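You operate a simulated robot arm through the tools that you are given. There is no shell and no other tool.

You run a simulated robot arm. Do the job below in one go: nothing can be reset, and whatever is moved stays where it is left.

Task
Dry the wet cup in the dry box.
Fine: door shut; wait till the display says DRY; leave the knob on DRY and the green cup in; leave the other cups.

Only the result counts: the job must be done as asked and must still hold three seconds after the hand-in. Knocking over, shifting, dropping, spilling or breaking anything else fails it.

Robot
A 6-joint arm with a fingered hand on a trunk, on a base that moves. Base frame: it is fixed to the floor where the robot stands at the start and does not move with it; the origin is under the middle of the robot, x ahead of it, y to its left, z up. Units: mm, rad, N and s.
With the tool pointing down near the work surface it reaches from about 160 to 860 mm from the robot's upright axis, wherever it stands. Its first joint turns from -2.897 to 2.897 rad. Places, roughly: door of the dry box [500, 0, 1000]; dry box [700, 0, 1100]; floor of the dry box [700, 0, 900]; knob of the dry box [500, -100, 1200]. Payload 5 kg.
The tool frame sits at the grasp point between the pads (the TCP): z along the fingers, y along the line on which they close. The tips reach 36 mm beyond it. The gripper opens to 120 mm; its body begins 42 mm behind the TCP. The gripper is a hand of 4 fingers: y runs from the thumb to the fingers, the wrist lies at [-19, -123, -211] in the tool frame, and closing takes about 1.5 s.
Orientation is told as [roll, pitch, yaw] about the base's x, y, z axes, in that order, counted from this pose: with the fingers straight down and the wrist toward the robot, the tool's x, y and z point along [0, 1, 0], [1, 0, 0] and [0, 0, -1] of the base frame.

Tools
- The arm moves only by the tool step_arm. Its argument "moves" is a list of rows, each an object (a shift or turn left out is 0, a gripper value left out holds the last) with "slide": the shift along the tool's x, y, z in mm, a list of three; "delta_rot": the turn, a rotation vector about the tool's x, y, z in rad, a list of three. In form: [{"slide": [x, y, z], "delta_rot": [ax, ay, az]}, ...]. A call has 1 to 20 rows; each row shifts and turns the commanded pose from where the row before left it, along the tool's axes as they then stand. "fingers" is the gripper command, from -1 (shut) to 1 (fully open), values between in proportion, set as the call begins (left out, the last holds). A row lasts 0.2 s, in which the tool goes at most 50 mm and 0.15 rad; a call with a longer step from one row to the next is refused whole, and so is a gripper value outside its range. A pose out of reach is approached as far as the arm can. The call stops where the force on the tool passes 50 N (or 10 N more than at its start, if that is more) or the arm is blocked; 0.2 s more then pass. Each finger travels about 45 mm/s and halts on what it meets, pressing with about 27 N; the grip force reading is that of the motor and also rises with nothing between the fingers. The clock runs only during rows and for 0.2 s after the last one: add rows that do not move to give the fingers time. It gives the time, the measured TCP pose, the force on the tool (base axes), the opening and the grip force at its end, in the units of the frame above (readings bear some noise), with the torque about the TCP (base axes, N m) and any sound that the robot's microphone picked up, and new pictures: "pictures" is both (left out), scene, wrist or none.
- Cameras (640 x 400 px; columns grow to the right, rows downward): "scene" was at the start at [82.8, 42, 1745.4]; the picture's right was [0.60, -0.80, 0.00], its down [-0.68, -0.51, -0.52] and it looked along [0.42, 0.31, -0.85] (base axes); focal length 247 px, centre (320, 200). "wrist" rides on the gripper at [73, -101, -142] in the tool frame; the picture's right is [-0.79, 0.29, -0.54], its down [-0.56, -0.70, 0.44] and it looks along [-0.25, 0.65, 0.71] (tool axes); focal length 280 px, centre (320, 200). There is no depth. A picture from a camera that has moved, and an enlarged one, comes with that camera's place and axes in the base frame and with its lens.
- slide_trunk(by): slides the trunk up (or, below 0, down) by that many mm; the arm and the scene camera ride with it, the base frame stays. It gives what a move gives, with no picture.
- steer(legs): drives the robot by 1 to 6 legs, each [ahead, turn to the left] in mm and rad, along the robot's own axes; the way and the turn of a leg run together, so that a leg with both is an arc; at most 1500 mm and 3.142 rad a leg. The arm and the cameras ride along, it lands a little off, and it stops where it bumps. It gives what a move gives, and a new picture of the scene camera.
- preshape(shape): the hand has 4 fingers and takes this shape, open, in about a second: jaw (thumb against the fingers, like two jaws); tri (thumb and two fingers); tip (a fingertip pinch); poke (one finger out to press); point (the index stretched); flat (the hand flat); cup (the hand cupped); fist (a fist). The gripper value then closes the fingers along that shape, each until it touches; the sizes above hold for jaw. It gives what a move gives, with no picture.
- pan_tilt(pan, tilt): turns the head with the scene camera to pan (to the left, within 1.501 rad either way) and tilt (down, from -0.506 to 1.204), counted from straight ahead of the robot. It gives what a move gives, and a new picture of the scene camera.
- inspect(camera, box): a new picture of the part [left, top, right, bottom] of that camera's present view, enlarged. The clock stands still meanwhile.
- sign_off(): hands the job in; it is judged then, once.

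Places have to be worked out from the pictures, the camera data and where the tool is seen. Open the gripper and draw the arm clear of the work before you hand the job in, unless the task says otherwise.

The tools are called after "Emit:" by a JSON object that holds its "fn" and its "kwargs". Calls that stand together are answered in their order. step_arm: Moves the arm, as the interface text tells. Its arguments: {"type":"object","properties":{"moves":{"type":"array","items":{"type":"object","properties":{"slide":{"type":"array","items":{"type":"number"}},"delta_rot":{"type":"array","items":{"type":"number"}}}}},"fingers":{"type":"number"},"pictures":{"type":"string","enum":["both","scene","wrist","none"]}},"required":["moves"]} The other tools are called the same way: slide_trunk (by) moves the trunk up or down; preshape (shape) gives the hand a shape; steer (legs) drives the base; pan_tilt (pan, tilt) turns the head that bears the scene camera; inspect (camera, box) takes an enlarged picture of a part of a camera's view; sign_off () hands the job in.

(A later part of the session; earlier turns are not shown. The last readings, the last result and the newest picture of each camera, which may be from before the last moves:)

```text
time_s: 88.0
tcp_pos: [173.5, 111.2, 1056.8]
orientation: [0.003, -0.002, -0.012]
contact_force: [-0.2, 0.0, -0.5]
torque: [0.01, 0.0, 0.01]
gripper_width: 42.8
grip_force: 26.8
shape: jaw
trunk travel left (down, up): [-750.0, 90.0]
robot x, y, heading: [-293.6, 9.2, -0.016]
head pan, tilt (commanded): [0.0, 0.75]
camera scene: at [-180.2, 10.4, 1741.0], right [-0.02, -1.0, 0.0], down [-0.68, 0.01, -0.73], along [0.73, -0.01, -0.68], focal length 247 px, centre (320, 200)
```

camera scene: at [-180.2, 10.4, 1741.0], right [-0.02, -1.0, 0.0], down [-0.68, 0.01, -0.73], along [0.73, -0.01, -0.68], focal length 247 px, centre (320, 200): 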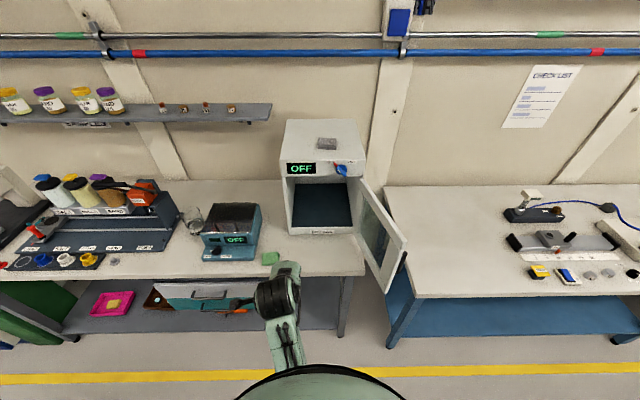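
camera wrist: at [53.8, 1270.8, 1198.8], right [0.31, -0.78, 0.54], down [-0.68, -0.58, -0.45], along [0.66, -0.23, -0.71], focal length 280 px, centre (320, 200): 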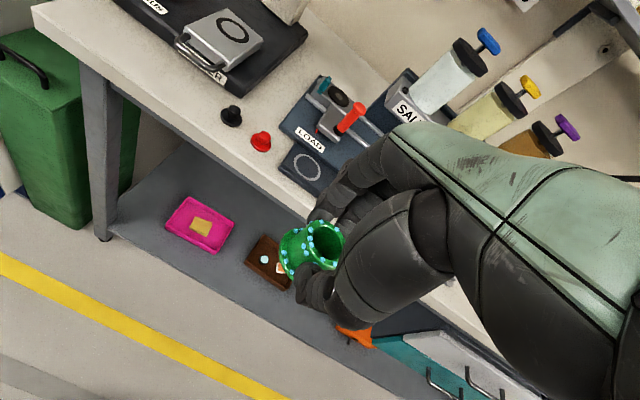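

Back in front of the box with the cup in hand. I zoom in on the open chamber to measure the sill, floor and ceiling before inserting.

Emit:
{"fn": "inspect", "kwargs": {"camera": "scene", "box": [260, 110, 420, 250]}}

Emit:
{"fn": "inspect", "kwargs": {"camera": "wrist", "box": [0, 0, 640, 400]}}

```text
2.86 times, centred on (340, 180) of scene
camera zoom: at [-180.2, 10.4, 1741.0], right [-0.02, -1.0, 0.0], down [-0.68, 0.01, -0.73], along [0.73, -0.01, -0.68], focal length 705 px, centre (263, 257)
```

zoom: 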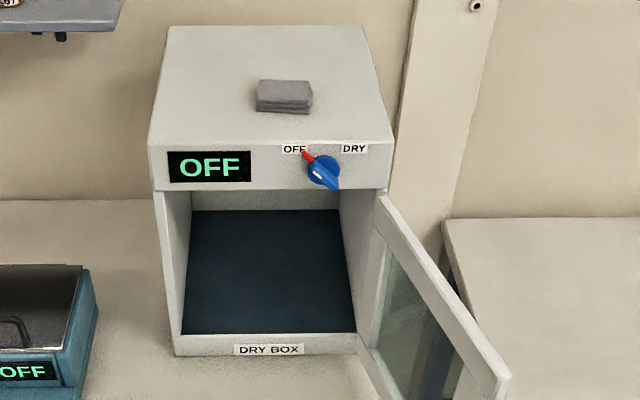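

```text
1.00 times, centred on (320, 200) of wrist (not enlarged: the box is as wide or as high as the picture)
camera zoom: at [71.1, 185.5, 1198.1], right [0.28, -0.8, 0.54], down [-0.71, -0.55, -0.45], along [0.65, -0.26, -0.71], focal length 280 px, centre (320, 200)
```

zoom: 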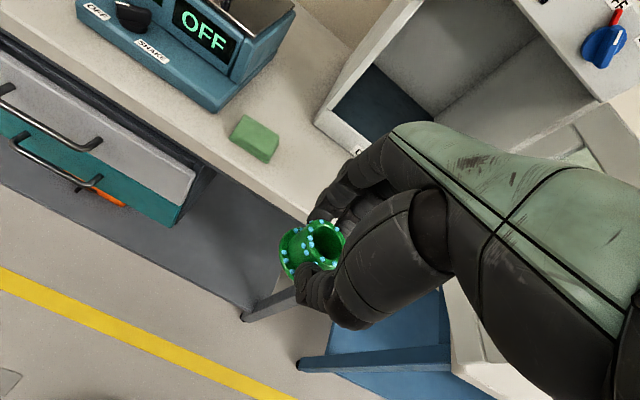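

The floor's front edge comes out at about (538, z 911), panel underside at z ≈ 1194, chamber y from 126 to −146. I drive 150 mm ahead so the chamber is within reach.

Emit:
{"fn": "steer", "kwargs": {"legs": [[150, 0.016]]}}

```text
time_s: 89.4
tcp_pos: [316.9, 118.9, 1056.1]
orientation: [0.002, -0.004, 0.002]
contact_force: [-0.4, 0.2, -1.5]
torque: [0.0, 0.04, -0.01]
gripper_width: 42.7
grip_force: 27.1
shape: jaw
trunk travel left (down, up): [-750.0, 90.0]
robot x, y, heading: [-143.8, 9.6, -0.0]
head pan, tilt (commanded): [0.0, 0.75]
camera scene: at [-34.2, 11.0, 1741.1], right [0.0, -1.0, 0.0], down [-0.68, 0.0, -0.73], along [0.73, 0.0, -0.68], focal length 247 px, centre (320, 200)
```

scene: 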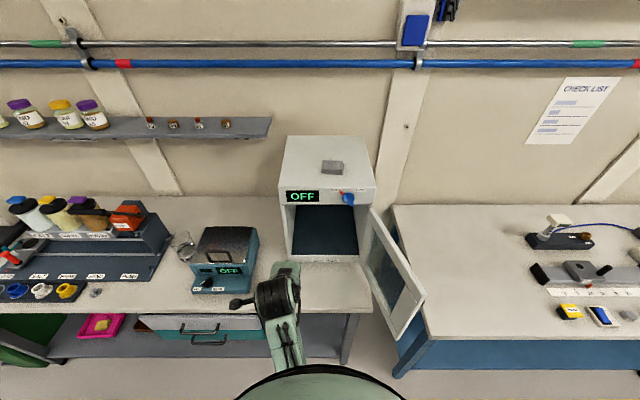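

Heading is square. I shift the hand to y ≈ 0 and tilt it by about 0.35 rad (fingers leaning forward) so that it passes under the control panel.

Emit:
{"fn": "step_arm", "kwargs": {"moves": [{"slide": [-30, 0, 0], "delta_rot": [-0.07, 0, 0]}, {"slide": [-30, 0, 0], "delta_rot": [-0.07, 0, 0]}, {"slide": [-30, 0, 0], "delta_rot": [-0.07, 0, 0]}, {"slide": [-29, 0, 0], "delta_rot": [-0.07, 0, 0]}, {"delta_rot": [-0.07, 0, 0]}], "fingers": -1, "pictures": "both"}}

```text
time_s: 90.8
tcp_pos: [354.9, -4.5, 1085.1]
orientation: [-0.01, -0.428, 0.017]
contact_force: [1.0, 0.2, -0.6]
torque: [-0.02, 0.04, 0.0]
gripper_width: 42.5
grip_force: 27.0
shape: jaw
trunk travel left (down, up): [-750.0, 90.0]
robot x, y, heading: [-143.0, 10.1, -0.001]
head pan, tilt (commanded): [0.0, 0.75]
stopped in row 5: the arm was blocked; the commanded pose is now the measured one
camera scene: at [-25.6, 6.9, 1740.8], right [0.0, -1.0, 0.0], down [-0.69, 0.0, -0.73], along [0.73, 0.0, -0.69], focal length 247 px, centre (320, 200)
camera wrist: at [200.8, 67.1, 1171.4], right [0.05, -0.78, 0.62], down [-0.45, -0.57, -0.69], along [0.89, -0.24, -0.38], focal length 280 px, centre (320, 200)
```

scene: 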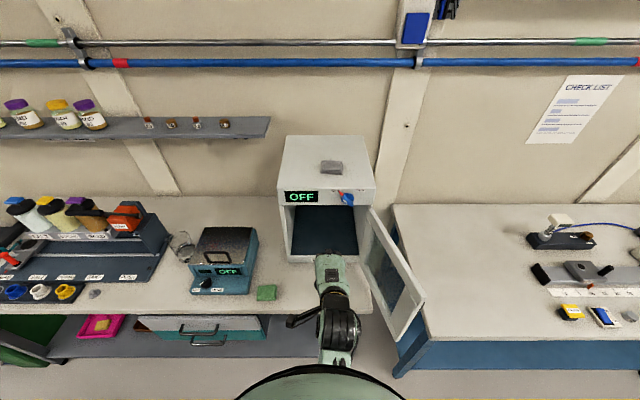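
wrist: 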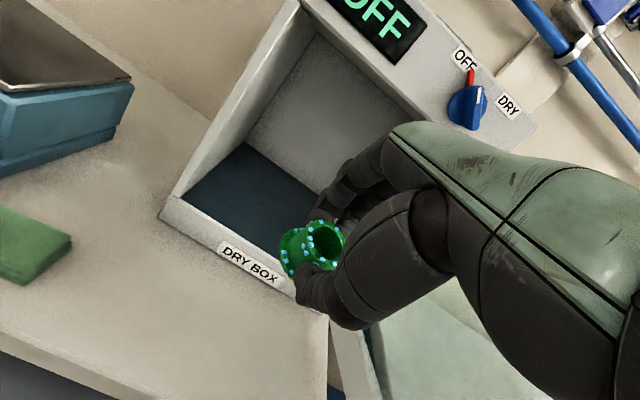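

The arm bumped itself while folded close, ending at pitch −0.43, but the cup is still held. That tilt suits the insertion, so I move forward and down toward the opening.

Emit:
{"fn": "step_arm", "kwargs": {"moves": [{"slide": [0, 14, 37]}, {"slide": [0, 14, 37]}, {"slide": [0, 14, 36]}], "fingers": -1, "pictures": "both"}}

Emit:
{"fn": "inspect", "kwargs": {"camera": "scene", "box": [260, 170, 400, 320]}}

```text
time_s: 91.6
tcp_pos: [430.6, -3.8, 1001.4]
orientation: [-0.009, -0.428, 0.015]
contact_force: [0.1, 0.1, -0.4]
torque: [0.0, -0.01, 0.01]
gripper_width: 42.4
grip_force: 27.5
shape: jaw
trunk travel left (down, up): [-750.0, 90.0]
robot x, y, heading: [-141.5, 12.6, 0.0]
head pan, tilt (commanded): [0.0, 0.75]
camera scene: at [-33.2, 12.0, 1741.1], right [0.0, -1.0, 0.0], down [-0.68, 0.0, -0.73], along [0.73, 0.0, -0.68], focal length 247 px, centre (320, 200)
camera wrist: at [277.1, 69.2, 1087.1], right [0.05, -0.78, 0.62], down [-0.45, -0.57, -0.69], along [0.89, -0.25, -0.38], focal length 280 px, centre (320, 200)
```

scene: 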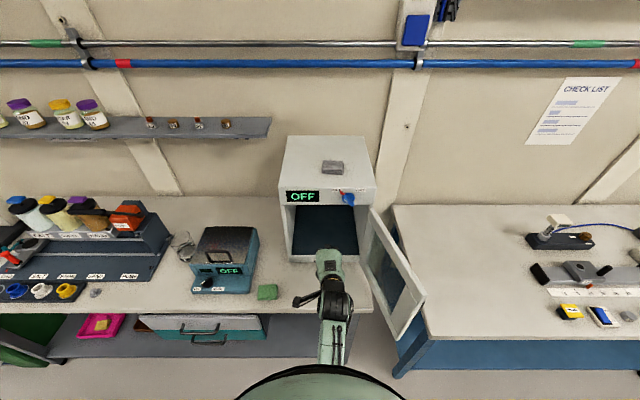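
wrist: 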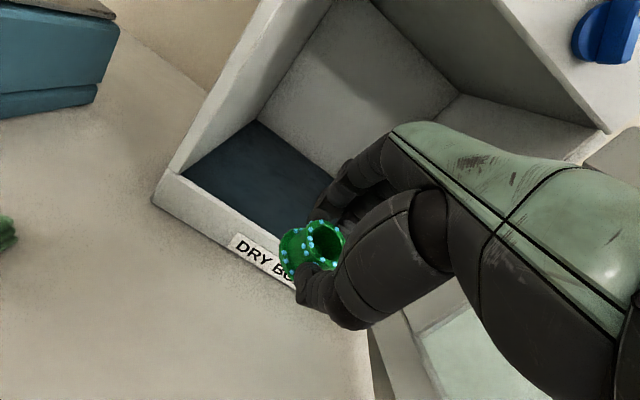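

```text
2.67 times, centred on (330, 245) of scene
camera zoom: at [-33.2, 12.0, 1741.1], right [0.0, -1.0, 0.0], down [-0.68, 0.0, -0.73], along [0.73, 0.0, -0.68], focal length 658 px, centre (293, 80)
```

zoom: 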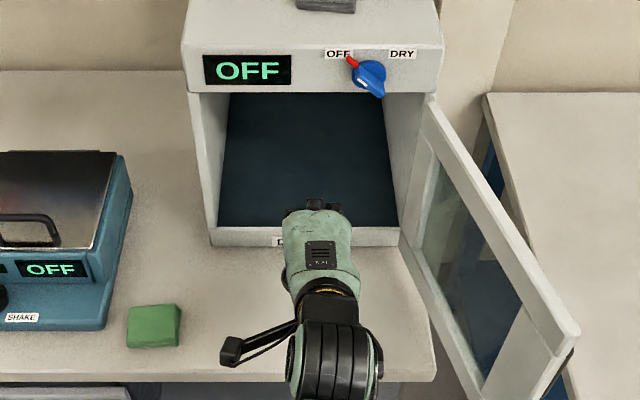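

The path into the chamber looks clear, with hand centred and the panel well above. I move in halfway and check.

Emit:
{"fn": "step_arm", "kwargs": {"moves": [{"slide": [0, 30.6, 17]}, {"slide": [0, 30.6, 17]}, {"slide": [0, 30.6, 17]}], "fingers": -1, "pictures": "wrist"}}

Emit:
{"fn": "inspect", "kwargs": {"camera": "scene", "box": [260, 170, 400, 320]}}

```text
time_s: 92.4
tcp_pos: [538.3, -2.3, 992.2]
orientation: [-0.009, -0.426, 0.014]
contact_force: [0.5, -0.3, -1.2]
torque: [-0.03, 0.03, 0.0]
gripper_width: 42.2
grip_force: 26.6
shape: jaw
trunk travel left (down, up): [-750.0, 90.0]
robot x, y, heading: [-146.1, 10.4, 0.004]
head pan, tilt (commanded): [0.0, 0.75]
camera wrist: at [385.2, 69.7, 1078.8], right [0.05, -0.78, 0.62], down [-0.45, -0.57, -0.69], along [0.89, -0.25, -0.38], focal length 280 px, centre (320, 200)
```

wrist: 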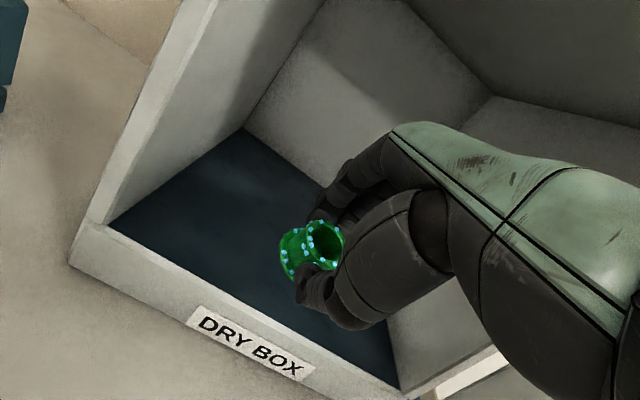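

```text
2.67 times, centred on (330, 245) of scene
camera zoom: at [-31.4, 10.7, 1740.9], right [0.0, -1.0, 0.0], down [-0.68, 0.0, -0.73], along [0.73, 0.0, -0.68], focal length 658 px, centre (293, 80)
```

zoom: 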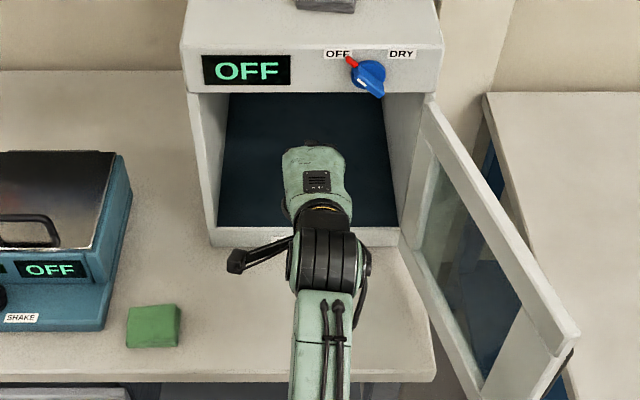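

Clean entry with no contact; the floor's front edge re-measures at about (523, z 905). I continue to about x 640.

Emit:
{"fn": "step_arm", "kwargs": {"moves": [{"slide": [0, 29, 16]}, {"slide": [0, 29, 16]}, {"slide": [0, 29, 16]}], "fingers": -1, "pictures": "wrist"}}

Emit:
{"fn": "inspect", "kwargs": {"camera": "scene", "box": [260, 170, 400, 320]}}

```text
time_s: 93.2
tcp_pos: [636.9, -1.3, 985.9]
orientation: [-0.01, -0.428, 0.016]
contact_force: [0.3, 0.2, -2.1]
torque: [0.01, 0.02, -0.04]
gripper_width: 42.6
grip_force: 26.5
shape: jaw
trunk travel left (down, up): [-750.0, 90.0]
robot x, y, heading: [-142.3, 15.2, 0.003]
head pan, tilt (commanded): [0.0, 0.75]
camera wrist: at [483.8, 71.3, 1071.9], right [0.05, -0.78, 0.62], down [-0.45, -0.57, -0.69], along [0.89, -0.25, -0.38], focal length 280 px, centre (320, 200)
```

wrist: 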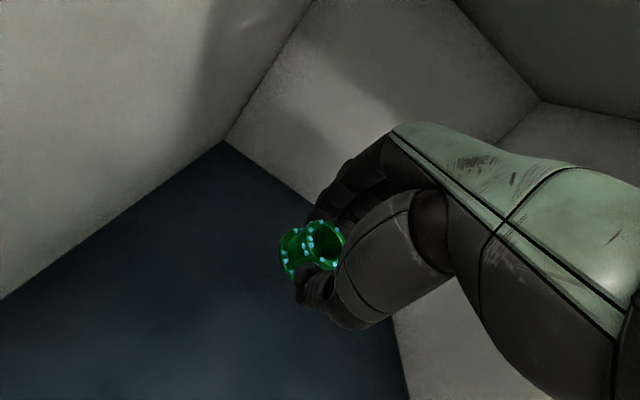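

```text
2.67 times, centred on (330, 245) of scene
camera zoom: at [-31.8, 10.9, 1740.9], right [0.0, -1.0, 0.0], down [-0.68, 0.0, -0.73], along [0.73, 0.0, -0.68], focal length 658 px, centre (293, 80)
```

zoom: 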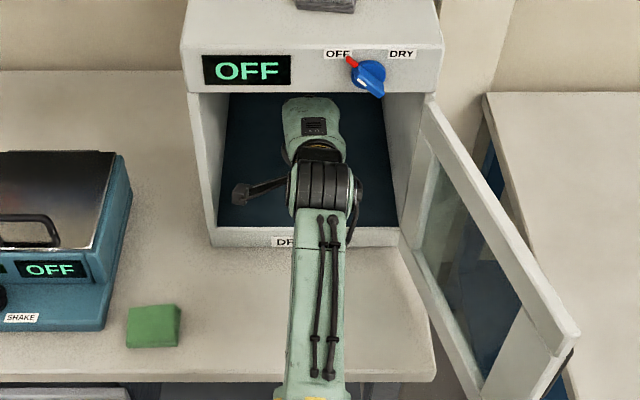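

The cup is inside, about 100 mm behind the front. I lower to about z 963 and lessen the tilt a little, keeping the wrist clear of the panel.

Emit:
{"fn": "step_arm", "kwargs": {"moves": [{"slide": [0, -4.5, 10]}, {"slide": [0, -4.5, 10]}, {"delta_rot": [0.065, 0, 0]}, {"delta_rot": [0.065, 0, 0]}], "fingers": -1, "pictures": "wrist"}}

Emit:
{"fn": "inspect", "kwargs": {"camera": "scene", "box": [260, 170, 400, 320]}}

Emit:
{"fn": "inspect", "kwargs": {"camera": "wrist", "box": [220, 170, 400, 350]}}

```text
time_s: 94.2
tcp_pos: [635.3, -1.4, 963.3]
orientation: [-0.008, -0.295, 0.015]
contact_force: [0.5, -0.4, -1.2]
torque: [-0.01, 0.02, 0.04]
gripper_width: 42.5
grip_force: 26.7
shape: jaw
trunk travel left (down, up): [-750.0, 90.0]
robot x, y, heading: [-144.2, 9.0, -0.0]
head pan, tilt (commanded): [0.0, 0.75]
camera wrist: at [494.9, 71.7, 1068.7], right [0.13, -0.78, 0.61], down [-0.53, -0.57, -0.62], along [0.84, -0.25, -0.49], focal length 280 px, centre (320, 200)
```

wrist: 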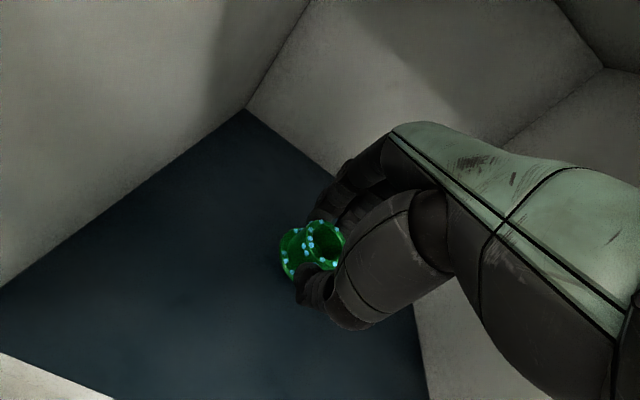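

```text
2.67 times, centred on (330, 245) of scene
camera zoom: at [-32.3, 10.9, 1740.9], right [0.0, -1.0, 0.0], down [-0.68, 0.0, -0.73], along [0.73, 0.0, -0.68], focal length 658 px, centre (293, 80)
```

zoom: 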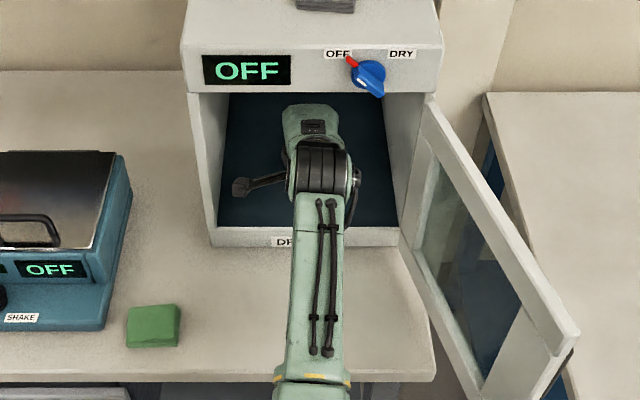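

```text
2.22 times, centred on (310, 260) of wrist
camera zoom: at [494.9, 71.7, 1068.7], right [0.13, -0.78, 0.61], down [-0.53, -0.57, -0.62], along [0.84, -0.25, -0.49], focal length 623 px, centre (342, 67)
```

zoom: 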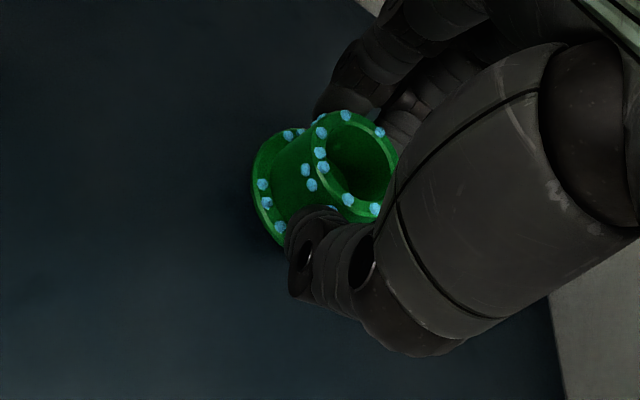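

Still clear. I lower vertically in small steps until the cup's flange touches the floor.

Emit:
{"fn": "step_arm", "kwargs": {"moves": [{"slide": [0, -0.9, 2.9]}, {"slide": [0, -0.9, 2.9]}, {"slide": [0, -0.9, 2.9]}], "fingers": -1, "pictures": "none"}}

```text
time_s: 95.0
tcp_pos: [635.0, -0.1, 956.0]
orientation: [-0.009, -0.297, 0.016]
contact_force: [0.0, -0.1, 0.1]
torque: [0.02, 0.0, 0.0]
gripper_width: 42.7
grip_force: 27.2
shape: jaw
trunk travel left (down, up): [-750.0, 90.0]
robot x, y, heading: [-146.5, 12.3, 0.002]
head pan, tilt (commanded): [0.0, 0.75]
```

No firm contact yet at z 956. I continue down in 2 mm steps.

Emit:
{"fn": "step_arm", "kwargs": {"moves": [{"slide": [0, -0.6, 1.9]}, {"slide": [0, -0.6, 1.9]}], "fingers": -1, "pictures": "none"}}

```text
time_s: 95.6
tcp_pos: [635.4, -0.6, 952.1]
orientation: [-0.009, -0.301, 0.014]
contact_force: [0.6, -0.4, 3.8]
torque: [-0.04, 0.0, -0.01]
gripper_width: 42.6
grip_force: 27.3
shape: jaw
trunk travel left (down, up): [-750.0, 90.0]
robot x, y, heading: [-143.2, 10.0, 0.002]
head pan, tilt (commanded): [0.0, 0.75]
```

The flange edge touches the floor (about 4 N). I open the hand partway to let the cup settle flat.

Emit:
{"fn": "step_arm", "kwargs": {"moves": [{}, {}, {}, {}], "fingers": -0.05, "pictures": "wrist"}}

Emit:
{"fn": "inspect", "kwargs": {"camera": "wrist", "box": [220, 170, 400, 350]}}

```text
time_s: 96.6
tcp_pos: [635.4, -1.0, 953.6]
orientation: [-0.009, -0.302, 0.014]
contact_force: [2.2, -0.5, 13.7]
torque: [0.03, 0.17, -0.01]
gripper_width: 53.2
grip_force: 0.0
shape: jaw
trunk travel left (down, up): [-750.0, 90.0]
robot x, y, heading: [-142.7, 9.9, -0.0]
head pan, tilt (commanded): [0.0, 0.75]
camera wrist: at [494.3, 71.4, 1058.6], right [0.12, -0.78, 0.61], down [-0.53, -0.57, -0.63], along [0.84, -0.25, -0.49], focal length 280 px, centre (320, 200)
```

wrist: 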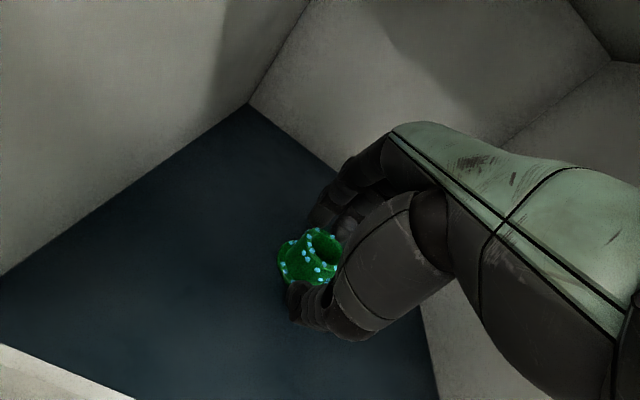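

```text
2.22 times, centred on (310, 260) of wrist
camera zoom: at [494.3, 71.4, 1058.6], right [0.12, -0.78, 0.61], down [-0.53, -0.57, -0.63], along [0.84, -0.25, -0.49], focal length 623 px, centre (342, 67)
```

zoom: 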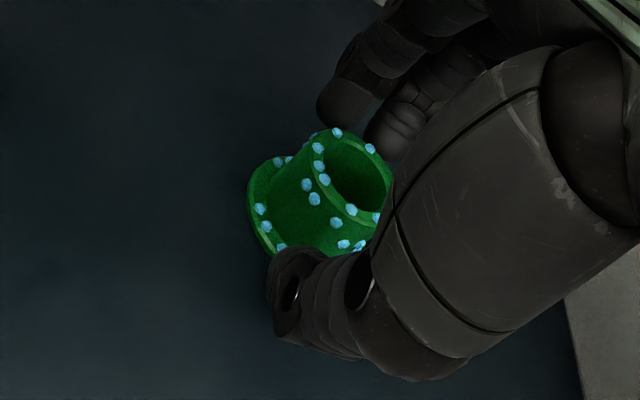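

The cup has settled upright; the thumb tip presses the floor a bit (14 N). I rise a few millimetres and open wider.

Emit:
{"fn": "step_arm", "kwargs": {"moves": [{"slide": [0, 0.9, -2.9]}, {"slide": [0, 0.9, -2.9]}, {}, {}], "fingers": 0.3, "pictures": "wrist"}}

Emit:
{"fn": "inspect", "kwargs": {"camera": "wrist", "box": [220, 170, 400, 350]}}

```text
time_s: 97.6
tcp_pos: [634.5, -0.7, 958.7]
orientation: [-0.007, -0.298, 0.014]
contact_force: [1.5, 1.4, 10.0]
torque: [0.04, 0.22, -0.01]
gripper_width: 71.8
grip_force: 0.1
shape: jaw
trunk travel left (down, up): [-750.0, 90.0]
robot x, y, heading: [-144.4, 8.4, -0.002]
head pan, tilt (commanded): [0.0, 0.75]
camera wrist: at [494.0, 71.3, 1063.6], right [0.12, -0.78, 0.61], down [-0.53, -0.57, -0.62], along [0.84, -0.25, -0.49], focal length 280 px, centre (320, 200)
```

wrist: 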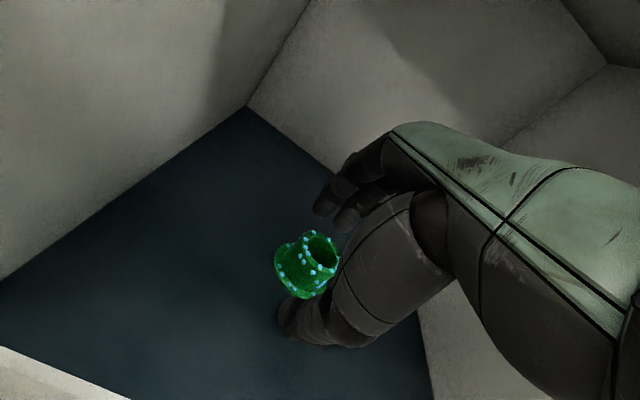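

```text
2.22 times, centred on (310, 260) of wrist
camera zoom: at [494.0, 71.3, 1063.6], right [0.12, -0.78, 0.61], down [-0.53, -0.57, -0.62], along [0.84, -0.25, -0.49], focal length 623 px, centre (342, 67)
```

zoom: 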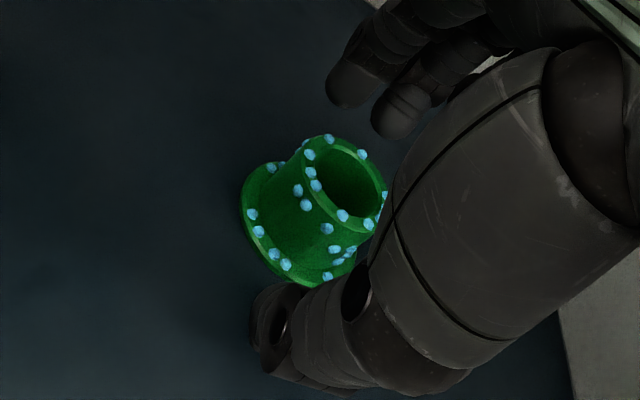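

The cup stands free and upright at about (652, −7). I rise while tilting the hand more so the fingers clear the rim and the wrist stays below the panel.

Emit:
{"fn": "step_arm", "kwargs": {"moves": [{"slide": [0, 2, -7]}, {"slide": [0, 3, -10], "delta_rot": [-0.075, 0, 0]}, {"slide": [0, 4.5, -12], "delta_rot": [-0.075, 0, 0]}], "pictures": "wrist"}}

Emit:
{"fn": "inspect", "kwargs": {"camera": "wrist", "box": [220, 170, 400, 350]}}

Emit:
{"fn": "inspect", "kwargs": {"camera": "scene", "box": [260, 170, 400, 320]}}

```text
time_s: 98.4
tcp_pos: [634.6, -0.1, 988.0]
orientation: [-0.012, -0.448, 0.015]
contact_force: [0.4, -0.1, -0.6]
torque: [-0.01, -0.02, 0.01]
gripper_width: 77.7
grip_force: 0.0
shape: jaw
trunk travel left (down, up): [-750.0, 90.0]
robot x, y, heading: [-147.0, 10.8, 0.003]
head pan, tilt (commanded): [0.0, 0.75]
camera wrist: at [479.3, 71.2, 1071.1], right [0.03, -0.78, 0.62], down [-0.43, -0.57, -0.7], along [0.9, -0.25, -0.36], focal length 280 px, centre (320, 200)
```

wrist: 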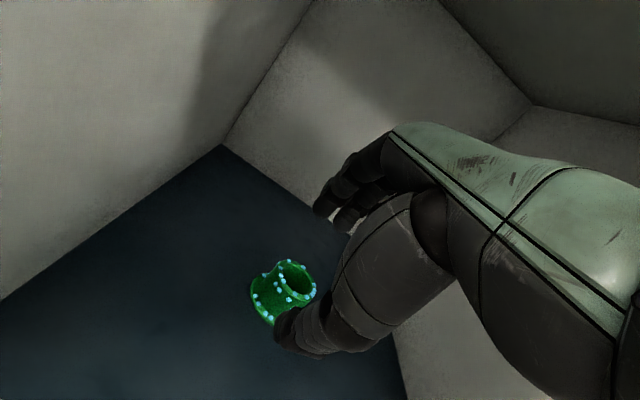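

```text
2.22 times, centred on (310, 260) of wrist
camera zoom: at [479.3, 71.2, 1071.1], right [0.03, -0.78, 0.62], down [-0.43, -0.57, -0.7], along [0.9, -0.25, -0.36], focal length 623 px, centre (342, 67)
```

zoom: 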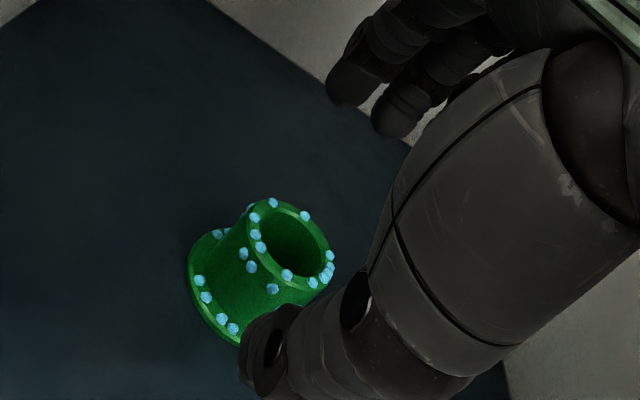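

```text
2.67 times, centred on (330, 245) of scene
camera zoom: at [-33.6, 10.9, 1741.0], right [0.0, -1.0, 0.0], down [-0.68, 0.0, -0.73], along [0.73, 0.0, -0.68], focal length 658 px, centre (293, 80)
```

zoom: 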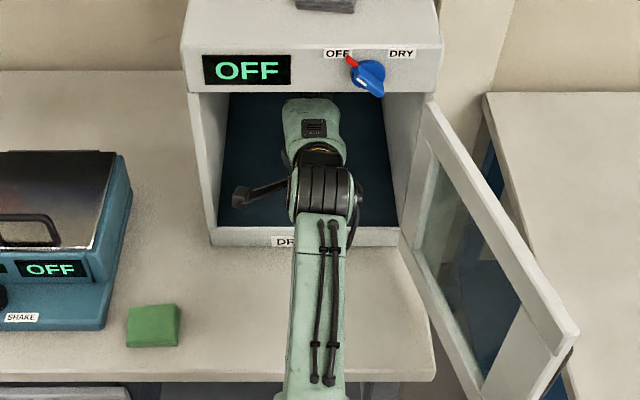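

The cup stands by itself and fingers are above its rim. I back out straight along −x.

Emit:
{"fn": "step_arm", "kwargs": {"moves": [{"slide": [0, -24, -10.5]}, {"slide": [0, -30, -14]}, {"slide": [0, -36, -17]}, {"slide": [0, -36, -17]}, {"slide": [0, -36, -17]}], "pictures": "both"}}

Emit:
{"fn": "inspect", "kwargs": {"camera": "wrist", "box": [100, 50, 500, 350]}}

```text
time_s: 99.6
tcp_pos: [454.0, -5.0, 986.5]
orientation: [-0.011, -0.449, 0.016]
contact_force: [0.9, -0.4, 0.2]
torque: [0.0, 0.0, 0.0]
gripper_width: 77.9
grip_force: 0.0
shape: jaw
trunk travel left (down, up): [-750.0, 90.0]
robot x, y, heading: [-145.0, 7.9, -0.003]
head pan, tilt (commanded): [0.0, 0.75]
camera scene: at [-35.3, 11.1, 1741.2], right [0.0, -1.0, 0.0], down [-0.68, 0.0, -0.73], along [0.73, 0.0, -0.68], focal length 247 px, centre (320, 200)
camera wrist: at [299.3, 67.5, 1070.8], right [0.03, -0.78, 0.62], down [-0.43, -0.57, -0.7], along [0.9, -0.25, -0.36], focal length 280 px, centre (320, 200)
```

scene: 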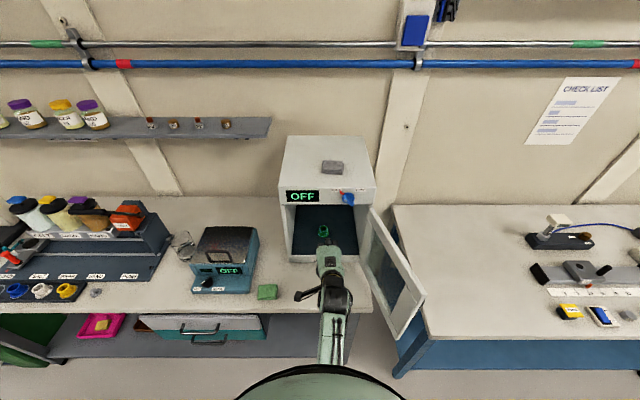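
wrist: 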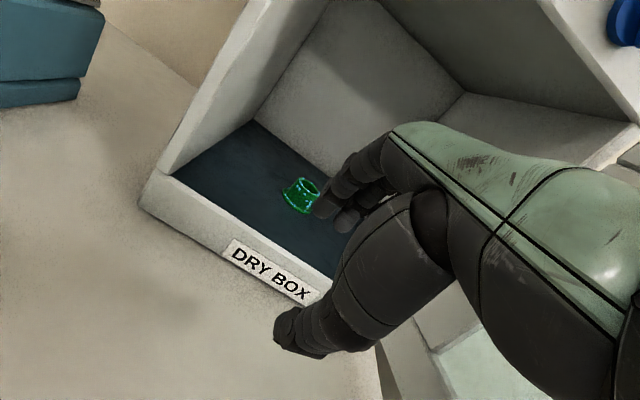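

```text
1.33 times, centred on (300, 200) of wrist
camera zoom: at [299.3, 67.5, 1070.8], right [0.03, -0.78, 0.62], down [-0.43, -0.57, -0.7], along [0.9, -0.25, -0.36], focal length 374 px, centre (347, 200)
```

zoom: 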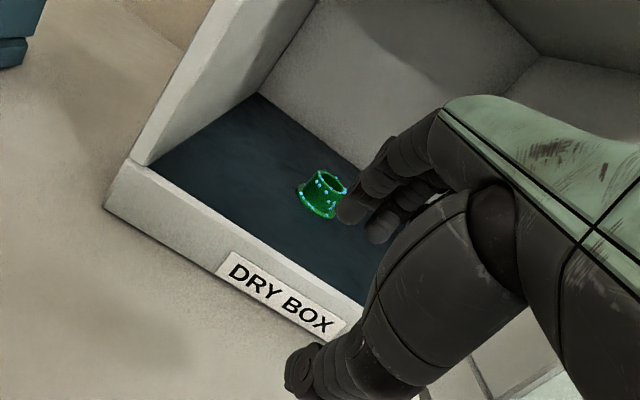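

The green cup stands upright in the chamber. Next I shut the door: I raise the hand a little, back the base off 250 mm, and lower the trunk so the forward-pointing hand works at door height.

Emit:
{"fn": "step_arm", "kwargs": {"moves": [{"slide": [0, 13, -27]}, {"slide": [0, 13, -27]}], "fingers": -1, "pictures": "none"}}

Emit:
{"fn": "steer", "kwargs": {"legs": [[-260, 0]]}}

Emit:
{"fn": "slide_trunk", "kwargs": {"by": -95}}

```text
time_s: 100.2
tcp_pos: [455.7, -2.4, 1046.7]
orientation: [-0.011, -0.449, 0.015]
contact_force: [0.2, -0.1, 0.4]
torque: [0.0, 0.0, 0.01]
gripper_width: 25.3
grip_force: 0.1
shape: jaw
trunk travel left (down, up): [-750.0, 90.0]
robot x, y, heading: [-144.2, 15.2, -0.002]
head pan, tilt (commanded): [0.0, 0.75]
```

```text
time_s: 102.2
tcp_pos: [197.5, -2.4, 1046.4]
orientation: [-0.012, -0.447, 0.016]
contact_force: [-0.8, 0.9, -0.9]
torque: [-0.03, -0.03, 0.0]
gripper_width: 0.0
grip_force: 26.7
shape: jaw
trunk travel left (down, up): [-750.0, 90.0]
robot x, y, heading: [-406.2, 8.0, -0.004]
head pan, tilt (commanded): [0.0, 0.75]
camera scene: at [-292.0, 10.9, 1741.0], right [0.0, -1.0, 0.0], down [-0.68, 0.0, -0.73], along [0.73, 0.0, -0.68], focal length 247 px, centre (320, 200)
```

scene: 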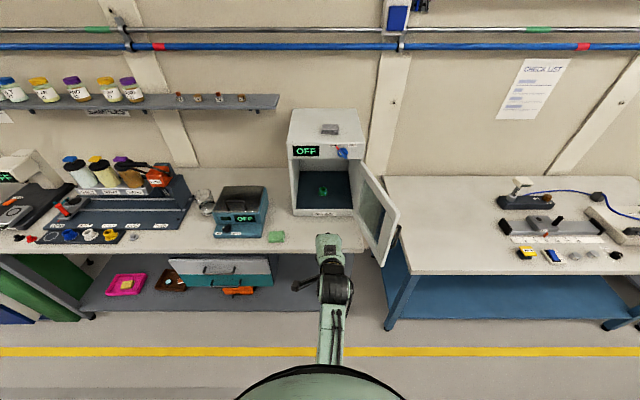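

```text
time_s: 103.5
tcp_pos: [196.8, -1.6, 951.7]
orientation: [-0.01, -0.448, 0.016]
contact_force: [-0.4, -0.9, 0.0]
torque: [0.0, 0.0, -0.01]
gripper_width: 0.3
grip_force: 27.3
shape: jaw
trunk travel left (down, up): [-655.0, 185.0]
robot x, y, heading: [-402.6, 10.0, -0.004]
head pan, tilt (commanded): [0.0, 0.75]
```

The cup is visible standing in the chamber. I turn the closed hand to point straight forward again (thumb left).

Emit:
{"fn": "step_arm", "kwargs": {"moves": [{"slide": [0, 10, -25], "delta_rot": [-0.0672, 0.0672, 0.1069]}, {"slide": [0, 10, -20], "delta_rot": [-0.0672, 0.0672, 0.1069]}, {"slide": [0, 5, -15], "delta_rot": [-0.0672, 0.0672, 0.1069]}, {"delta_rot": [-0.0672, 0.0672, 0.1069]}, {"delta_rot": [-0.0672, 0.0672, 0.1069]}, {"delta_rot": [-0.0672, 0.0672, 0.1069]}, {"delta_rot": [-0.0672, 0.0672, 0.1069]}, {"delta_rot": [-0.0672, 0.0672, 0.1069]}, {"delta_rot": [-0.0672, 0.0672, 0.1069]}, {"delta_rot": [-0.0672, 0.0672, 0.1069]}, {"delta_rot": [-0.0672, 0.0672, 0.1069]}, {"delta_rot": [-0.0672, 0.0672, 0.1069]}, {"delta_rot": [-0.0672, 0.0672, 0.1069]}], "pictures": "scene"}}

```text
time_s: 106.3
tcp_pos: [189.4, -6.0, 1015.8]
orientation: [1.573, -0.009, -1.562]
contact_force: [0.9, 0.2, 0.5]
torque: [-0.01, 0.0, 0.02]
gripper_width: 0.1
grip_force: 27.0
shape: jaw
trunk travel left (down, up): [-655.0, 185.0]
robot x, y, heading: [-404.1, 13.1, -0.001]
head pan, tilt (commanded): [0.0, 0.75]
camera scene: at [-291.8, 11.4, 1646.0], right [0.0, -1.0, 0.0], down [-0.68, 0.0, -0.73], along [0.73, 0.0, -0.68], focal length 247 px, centre (320, 200)
```

scene: 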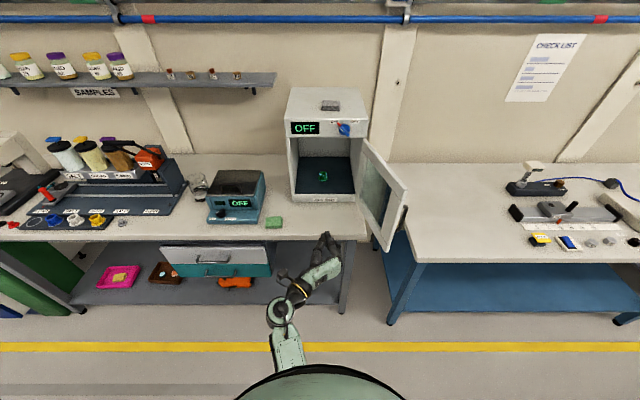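

The hand is square at (189, −6, 1016). The door's free edge is near (250, −236) at about 106°. I go around its tip to the right side, staying at x ≈ 170.

Emit:
{"fn": "step_arm", "kwargs": {"moves": [{"slide": [0, 40, -8]}, {"slide": [0, 45, -8]}, {"slide": [0, 45, 0]}, {"slide": [0, 45, 0]}, {"slide": [0, 45, 0]}, {"slide": [0, 45, 0]}, {"slide": [0, 45, 0]}, {"slide": [0, 45, 0]}, {"slide": [0, 40, 0]}], "pictures": "scene"}}

```text
time_s: 108.3
tcp_pos: [175.8, -406.2, 1012.4]
orientation: [1.52, -0.055, -1.573]
contact_force: [0.7, 1.1, 0.9]
torque: [0.07, -0.05, -0.04]
gripper_width: 0.1
grip_force: 27.0
shape: jaw
trunk travel left (down, up): [-655.0, 185.0]
robot x, y, heading: [-407.4, 8.9, -0.006]
head pan, tilt (commanded): [0.0, 0.75]
camera scene: at [-291.9, 9.0, 1646.0], right [0.0, -1.0, 0.0], down [-0.68, 0.0, -0.73], along [0.73, 0.0, -0.68], focal length 247 px, centre (320, 200)
```

scene: 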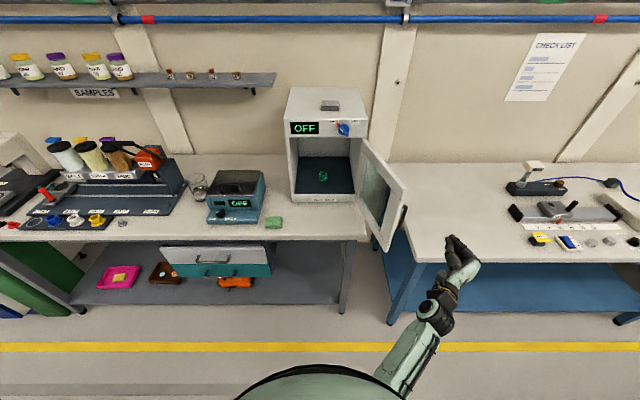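

The hand is to the right of the door. I move forward so that the fingers reach beside the outer face near its free edge.

Emit:
{"fn": "step_arm", "kwargs": {"moves": [{"slide": [0, 0, 42]}, {"slide": [0, 0, 42]}, {"slide": [0, 0, 42]}], "pictures": "none"}}

Emit:
{"fn": "inspect", "kwargs": {"camera": "scene", "box": [280, 80, 520, 330]}}

```text
time_s: 109.1
tcp_pos: [305.3, -398.3, 1017.4]
orientation: [1.571, -0.005, -1.56]
contact_force: [-0.2, -0.1, -0.8]
torque: [-0.03, -0.05, 0.01]
gripper_width: 0.2
grip_force: 27.1
shape: jaw
trunk travel left (down, up): [-655.0, 185.0]
robot x, y, heading: [-404.5, 12.7, 0.003]
head pan, tilt (commanded): [0.0, 0.75]
```

```text
1.60 times, centred on (400, 205) of scene
camera zoom: at [-290.3, 10.6, 1645.8], right [0.0, -1.0, 0.0], down [-0.68, 0.0, -0.73], along [0.73, 0.0, -0.68], focal length 395 px, centre (192, 192)
```

zoom: 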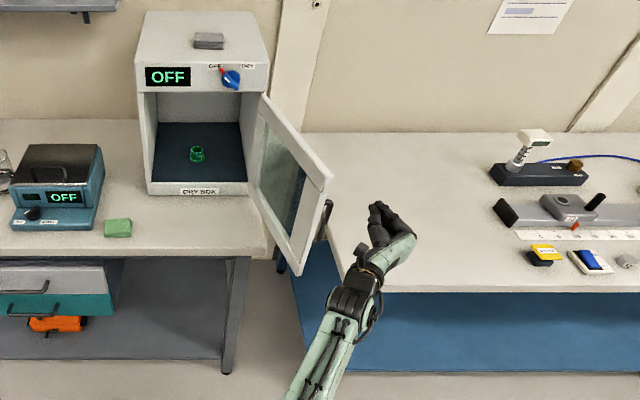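

Fingers are beside the door's outer side. I sweep left gently to swing the door shut.

Emit:
{"fn": "step_arm", "kwargs": {"moves": [{"slide": [0, -25, 0]}, {"slide": [0, -25, 0]}, {"slide": [0, -25, 0]}, {"slide": [0, -25, 0]}, {"slide": [0, -25, 0]}, {"slide": [0, -25, 0]}], "pictures": "none"}}

Emit:
{"fn": "inspect", "kwargs": {"camera": "scene", "box": [260, 80, 460, 280]}}

```text
time_s: 110.5
tcp_pos: [299.2, -247.5, 1018.4]
orientation: [1.57, -0.01, -1.561]
contact_force: [0.2, 0.0, -0.1]
torque: [0.01, -0.03, 0.0]
gripper_width: 0.0
grip_force: 26.9
shape: jaw
trunk travel left (down, up): [-655.0, 185.0]
robot x, y, heading: [-402.0, 8.9, 0.002]
head pan, tilt (commanded): [0.0, 0.75]
```

```text
2.00 times, centred on (360, 180) of scene
camera zoom: at [-292.6, 12.0, 1646.0], right [0.0, -1.0, 0.0], down [-0.68, 0.0, -0.73], along [0.73, 0.0, -0.68], focal length 494 px, centre (240, 240)
```

zoom: 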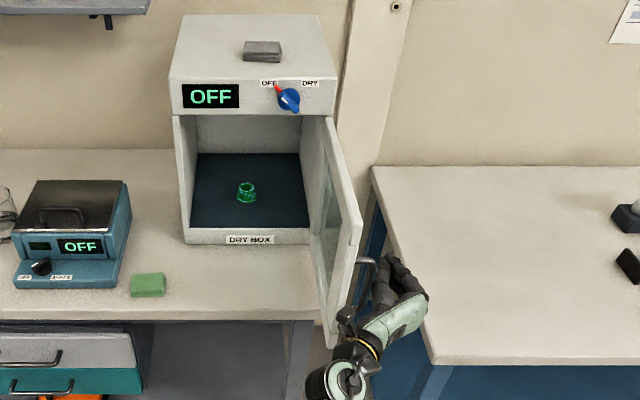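

The door follows, now near 90°. I continue the sweep.

Emit:
{"fn": "step_arm", "kwargs": {"moves": [{"slide": [0, -25, 0]}, {"slide": [0, -25, 0]}, {"slide": [0, -25, 0]}, {"slide": [0, -25, 0]}, {"slide": [0, -25, 0]}], "pictures": "none"}}

Emit:
{"fn": "inspect", "kwargs": {"camera": "scene", "box": [260, 80, 460, 280]}}

```text
time_s: 111.7
tcp_pos: [299.5, -124.4, 1016.0]
orientation: [1.571, -0.009, -1.561]
contact_force: [0.2, 0.5, 0.3]
torque: [0.01, 0.01, -0.01]
gripper_width: 0.3
grip_force: 27.6
shape: jaw
trunk travel left (down, up): [-655.0, 185.0]
robot x, y, heading: [-404.1, 9.5, -0.003]
head pan, tilt (commanded): [0.0, 0.75]
```

```text
2.00 times, centred on (360, 180) of scene
camera zoom: at [-292.4, 11.4, 1646.0], right [0.0, -1.0, 0.0], down [-0.68, 0.0, -0.73], along [0.73, 0.0, -0.68], focal length 494 px, centre (240, 240)
```

zoom: 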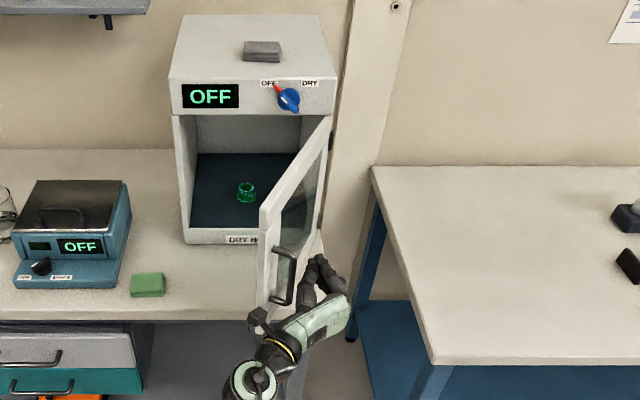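

The door is at about 60°. I now push diagonally forward-left to keep following its face.

Emit:
{"fn": "step_arm", "kwargs": {"moves": [{"slide": [0, -20, 14]}, {"slide": [0, -20, 14]}, {"slide": [0, -20, 14]}, {"slide": [0, -20, 14]}], "pictures": "none"}}

Emit:
{"fn": "inspect", "kwargs": {"camera": "scene", "box": [260, 80, 460, 280]}}

```text
time_s: 112.7
tcp_pos: [358.3, -44.9, 1015.7]
orientation: [1.57, -0.011, -1.56]
contact_force: [-0.8, -0.2, 0.0]
torque: [0.0, -0.04, -0.01]
gripper_width: 0.0
grip_force: 26.7
shape: jaw
trunk travel left (down, up): [-655.0, 185.0]
robot x, y, heading: [-405.3, 7.8, -0.003]
head pan, tilt (commanded): [0.0, 0.75]
```

```text
2.00 times, centred on (360, 180) of scene
camera zoom: at [-291.6, 11.9, 1645.9], right [0.0, -1.0, 0.0], down [-0.68, 0.0, -0.73], along [0.73, 0.0, -0.68], focal length 494 px, centre (240, 240)
```

zoom: 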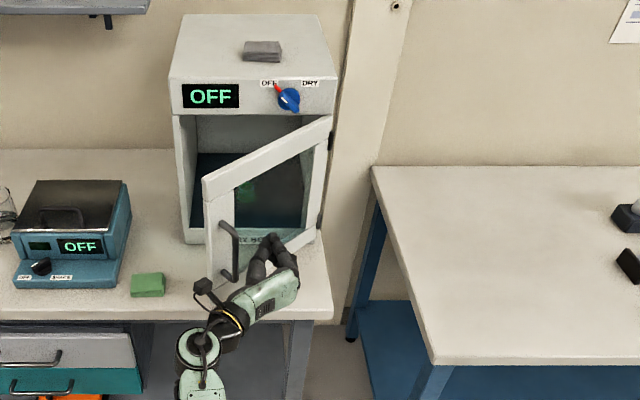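

The door is near 42° with negligible force. I keep pushing forward with the fingertips until it is nearly closed.

Emit:
{"fn": "step_arm", "kwargs": {"moves": [{"slide": [0, -10, 18]}, {"slide": [0, -10, 18]}, {"slide": [0, -10, 18]}, {"slide": [0, -8, 15]}], "pictures": "wrist"}}

Emit:
{"fn": "inspect", "kwargs": {"camera": "scene", "box": [260, 80, 460, 280]}}

```text
time_s: 113.7
tcp_pos: [419.5, -6.6, 1028.8]
orientation: [1.566, -0.007, -1.56]
contact_force: [0.4, -0.3, -0.6]
torque: [0.0, -0.02, -0.03]
gripper_width: 0.0
grip_force: 27.3
shape: jaw
out of reach, approached as far as the arm can: row 3, 4
trunk travel left (down, up): [-655.0, 185.0]
robot x, y, heading: [-407.0, 8.9, -0.002]
head pan, tilt (commanded): [0.0, 0.75]
camera wrist: at [274.9, 93.4, 1100.7], right [-0.54, -0.3, -0.78], down [0.43, 0.7, -0.57], along [0.72, -0.65, -0.25], focal length 280 px, centre (320, 200)
```

wrist: 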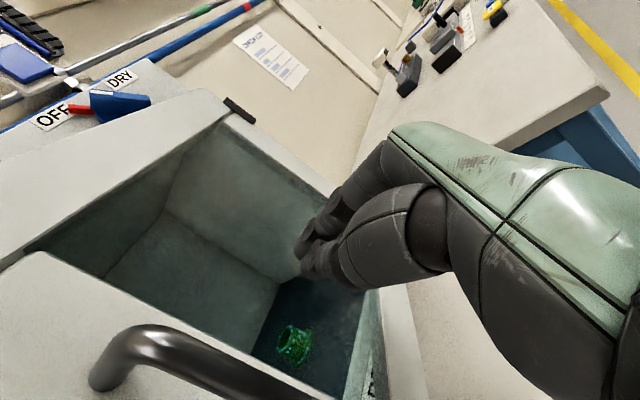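

```text
2.00 times, centred on (360, 180) of scene
camera zoom: at [-291.8, 11.5, 1645.9], right [0.0, -1.0, 0.0], down [-0.68, 0.0, -0.73], along [0.73, 0.0, -0.68], focal length 494 px, centre (240, 240)
```

zoom: 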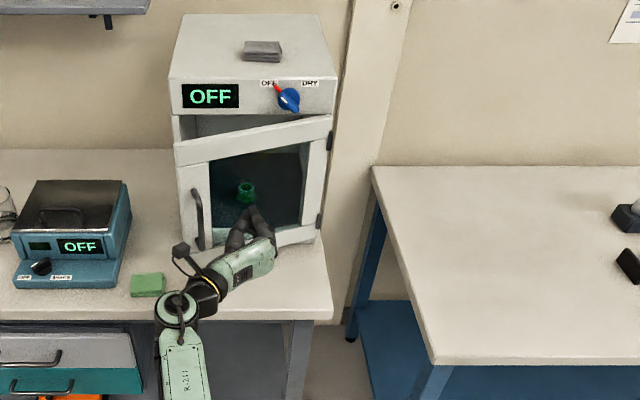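

The door is at about 20° and the arm is at its reach limit. I draw the hand back, then drive the base 140 mm ahead to finish pushing with force feedback.

Emit:
{"fn": "step_arm", "kwargs": {"moves": [{"slide": [0, 0, -35]}, {"slide": [0, -12, -35]}, {"slide": [0, -14, -35]}, {"slide": [0, -14, -30]}], "pictures": "none"}}

Emit:
{"fn": "steer", "kwargs": {"legs": [[135, 0]]}}

Emit:
{"fn": "inspect", "kwargs": {"camera": "scene", "box": [240, 120, 420, 280]}}

```text
time_s: 114.7
tcp_pos: [282.3, 30.2, 1029.2]
orientation: [1.572, -0.009, -1.561]
contact_force: [0.7, 0.5, 0.3]
torque: [-0.01, 0.04, 0.02]
gripper_width: 0.0
grip_force: 27.4
shape: jaw
trunk travel left (down, up): [-655.0, 185.0]
robot x, y, heading: [-402.6, 12.4, 0.002]
head pan, tilt (commanded): [0.0, 0.75]
```

```text
time_s: 116.1
tcp_pos: [420.5, 31.1, 1027.6]
orientation: [1.571, -0.009, -1.559]
contact_force: [0.1, -0.2, 0.1]
torque: [0.03, 0.0, 0.04]
gripper_width: 0.2
grip_force: 27.2
shape: jaw
trunk travel left (down, up): [-655.0, 185.0]
robot x, y, heading: [-269.1, 13.5, -0.002]
head pan, tilt (commanded): [0.0, 0.75]
camera scene: at [-156.4, 11.3, 1646.0], right [0.0, -1.0, 0.0], down [-0.68, 0.0, -0.73], along [0.73, 0.0, -0.68], focal length 247 px, centre (320, 200)
```

scene: 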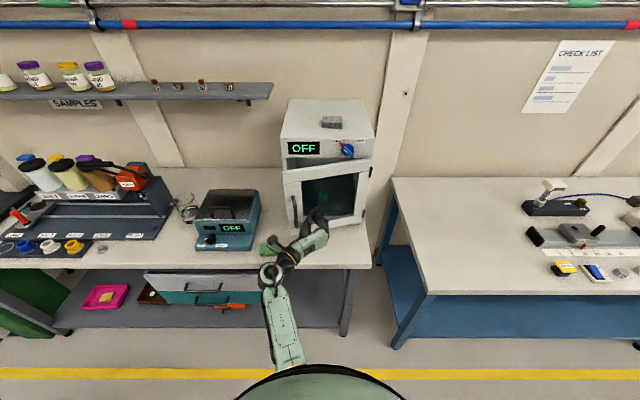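

```text
2.50 times, centred on (330, 200) of scene
camera zoom: at [-156.4, 11.3, 1646.0], right [0.0, -1.0, 0.0], down [-0.68, 0.0, -0.73], along [0.73, 0.0, -0.68], focal length 617 px, centre (295, 200)
```

zoom: 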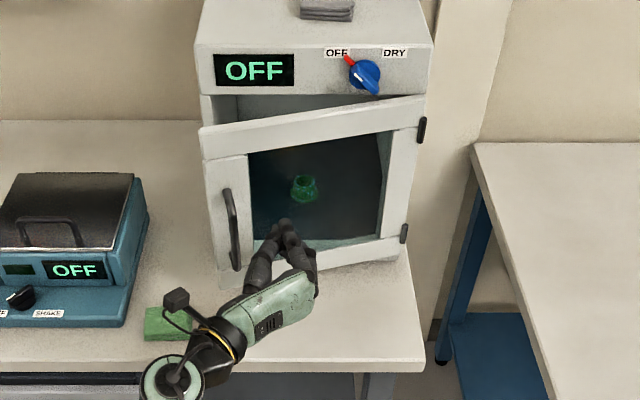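

The fingertips are nearly on the door again, a bit right of the handle. I push it forward in small steps toward closed.

Emit:
{"fn": "step_arm", "kwargs": {"moves": [{"slide": [0, -2, 14]}, {"slide": [0, -2, 14]}, {"slide": [0, 0, 12]}, {"slide": [0, 0, 10]}], "pictures": "none"}}

Emit:
{"fn": "inspect", "kwargs": {"camera": "scene", "box": [240, 120, 420, 280]}}

```text
time_s: 117.1
tcp_pos: [470.7, 35.7, 1027.6]
orientation: [1.572, -0.008, -1.559]
contact_force: [0.4, 0.3, -0.6]
torque: [0.0, -0.01, 0.0]
gripper_width: 0.0
grip_force: 27.1
shape: jaw
trunk travel left (down, up): [-655.0, 185.0]
robot x, y, heading: [-271.2, 9.2, 0.002]
head pan, tilt (commanded): [0.0, 0.75]
```

```text
2.50 times, centred on (330, 200) of scene
camera zoom: at [-156.1, 11.4, 1646.0], right [0.0, -1.0, 0.0], down [-0.68, 0.0, -0.73], along [0.73, 0.0, -0.68], focal length 617 px, centre (295, 200)
```

zoom: 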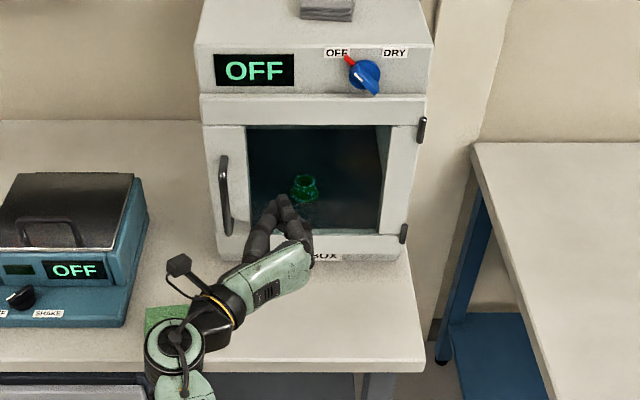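

The door is almost shut. I push on in small steps until the force rises.

Emit:
{"fn": "step_arm", "kwargs": {"moves": [{"slide": [0, 0, 6]}, {"slide": [0, 0, 6]}, {"slide": [0, 0, 6]}, {}], "pictures": "none"}}

Emit:
{"fn": "inspect", "kwargs": {"camera": "scene", "box": [260, 140, 390, 250]}}

```text
time_s: 118.0
tcp_pos: [479.1, 35.0, 1027.1]
orientation: [1.569, -0.012, -1.565]
contact_force: [-27.0, -0.5, 4.4]
torque: [0.01, -0.35, -0.12]
gripper_width: 0.0
grip_force: 27.3
shape: jaw
trunk travel left (down, up): [-655.0, 185.0]
robot x, y, heading: [-269.0, 10.5, 0.001]
head pan, tilt (commanded): [0.0, 0.75]
stopped in row 4: the force on the tool passed its limit at 55 N (the readings are from after the stop); the commanded pose is now the measured one
```

```text
3.64 times, centred on (325, 195) of scene
camera zoom: at [-165.6, 12.2, 1646.8], right [0.0, -1.0, 0.0], down [-0.68, 0.0, -0.73], along [0.73, 0.0, -0.68], focal length 898 px, centre (302, 218)
```

zoom: 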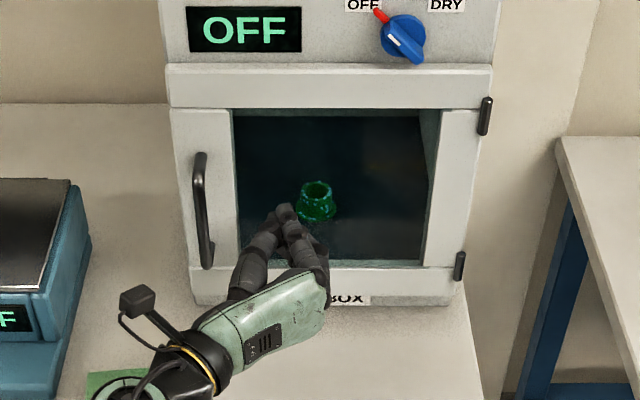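

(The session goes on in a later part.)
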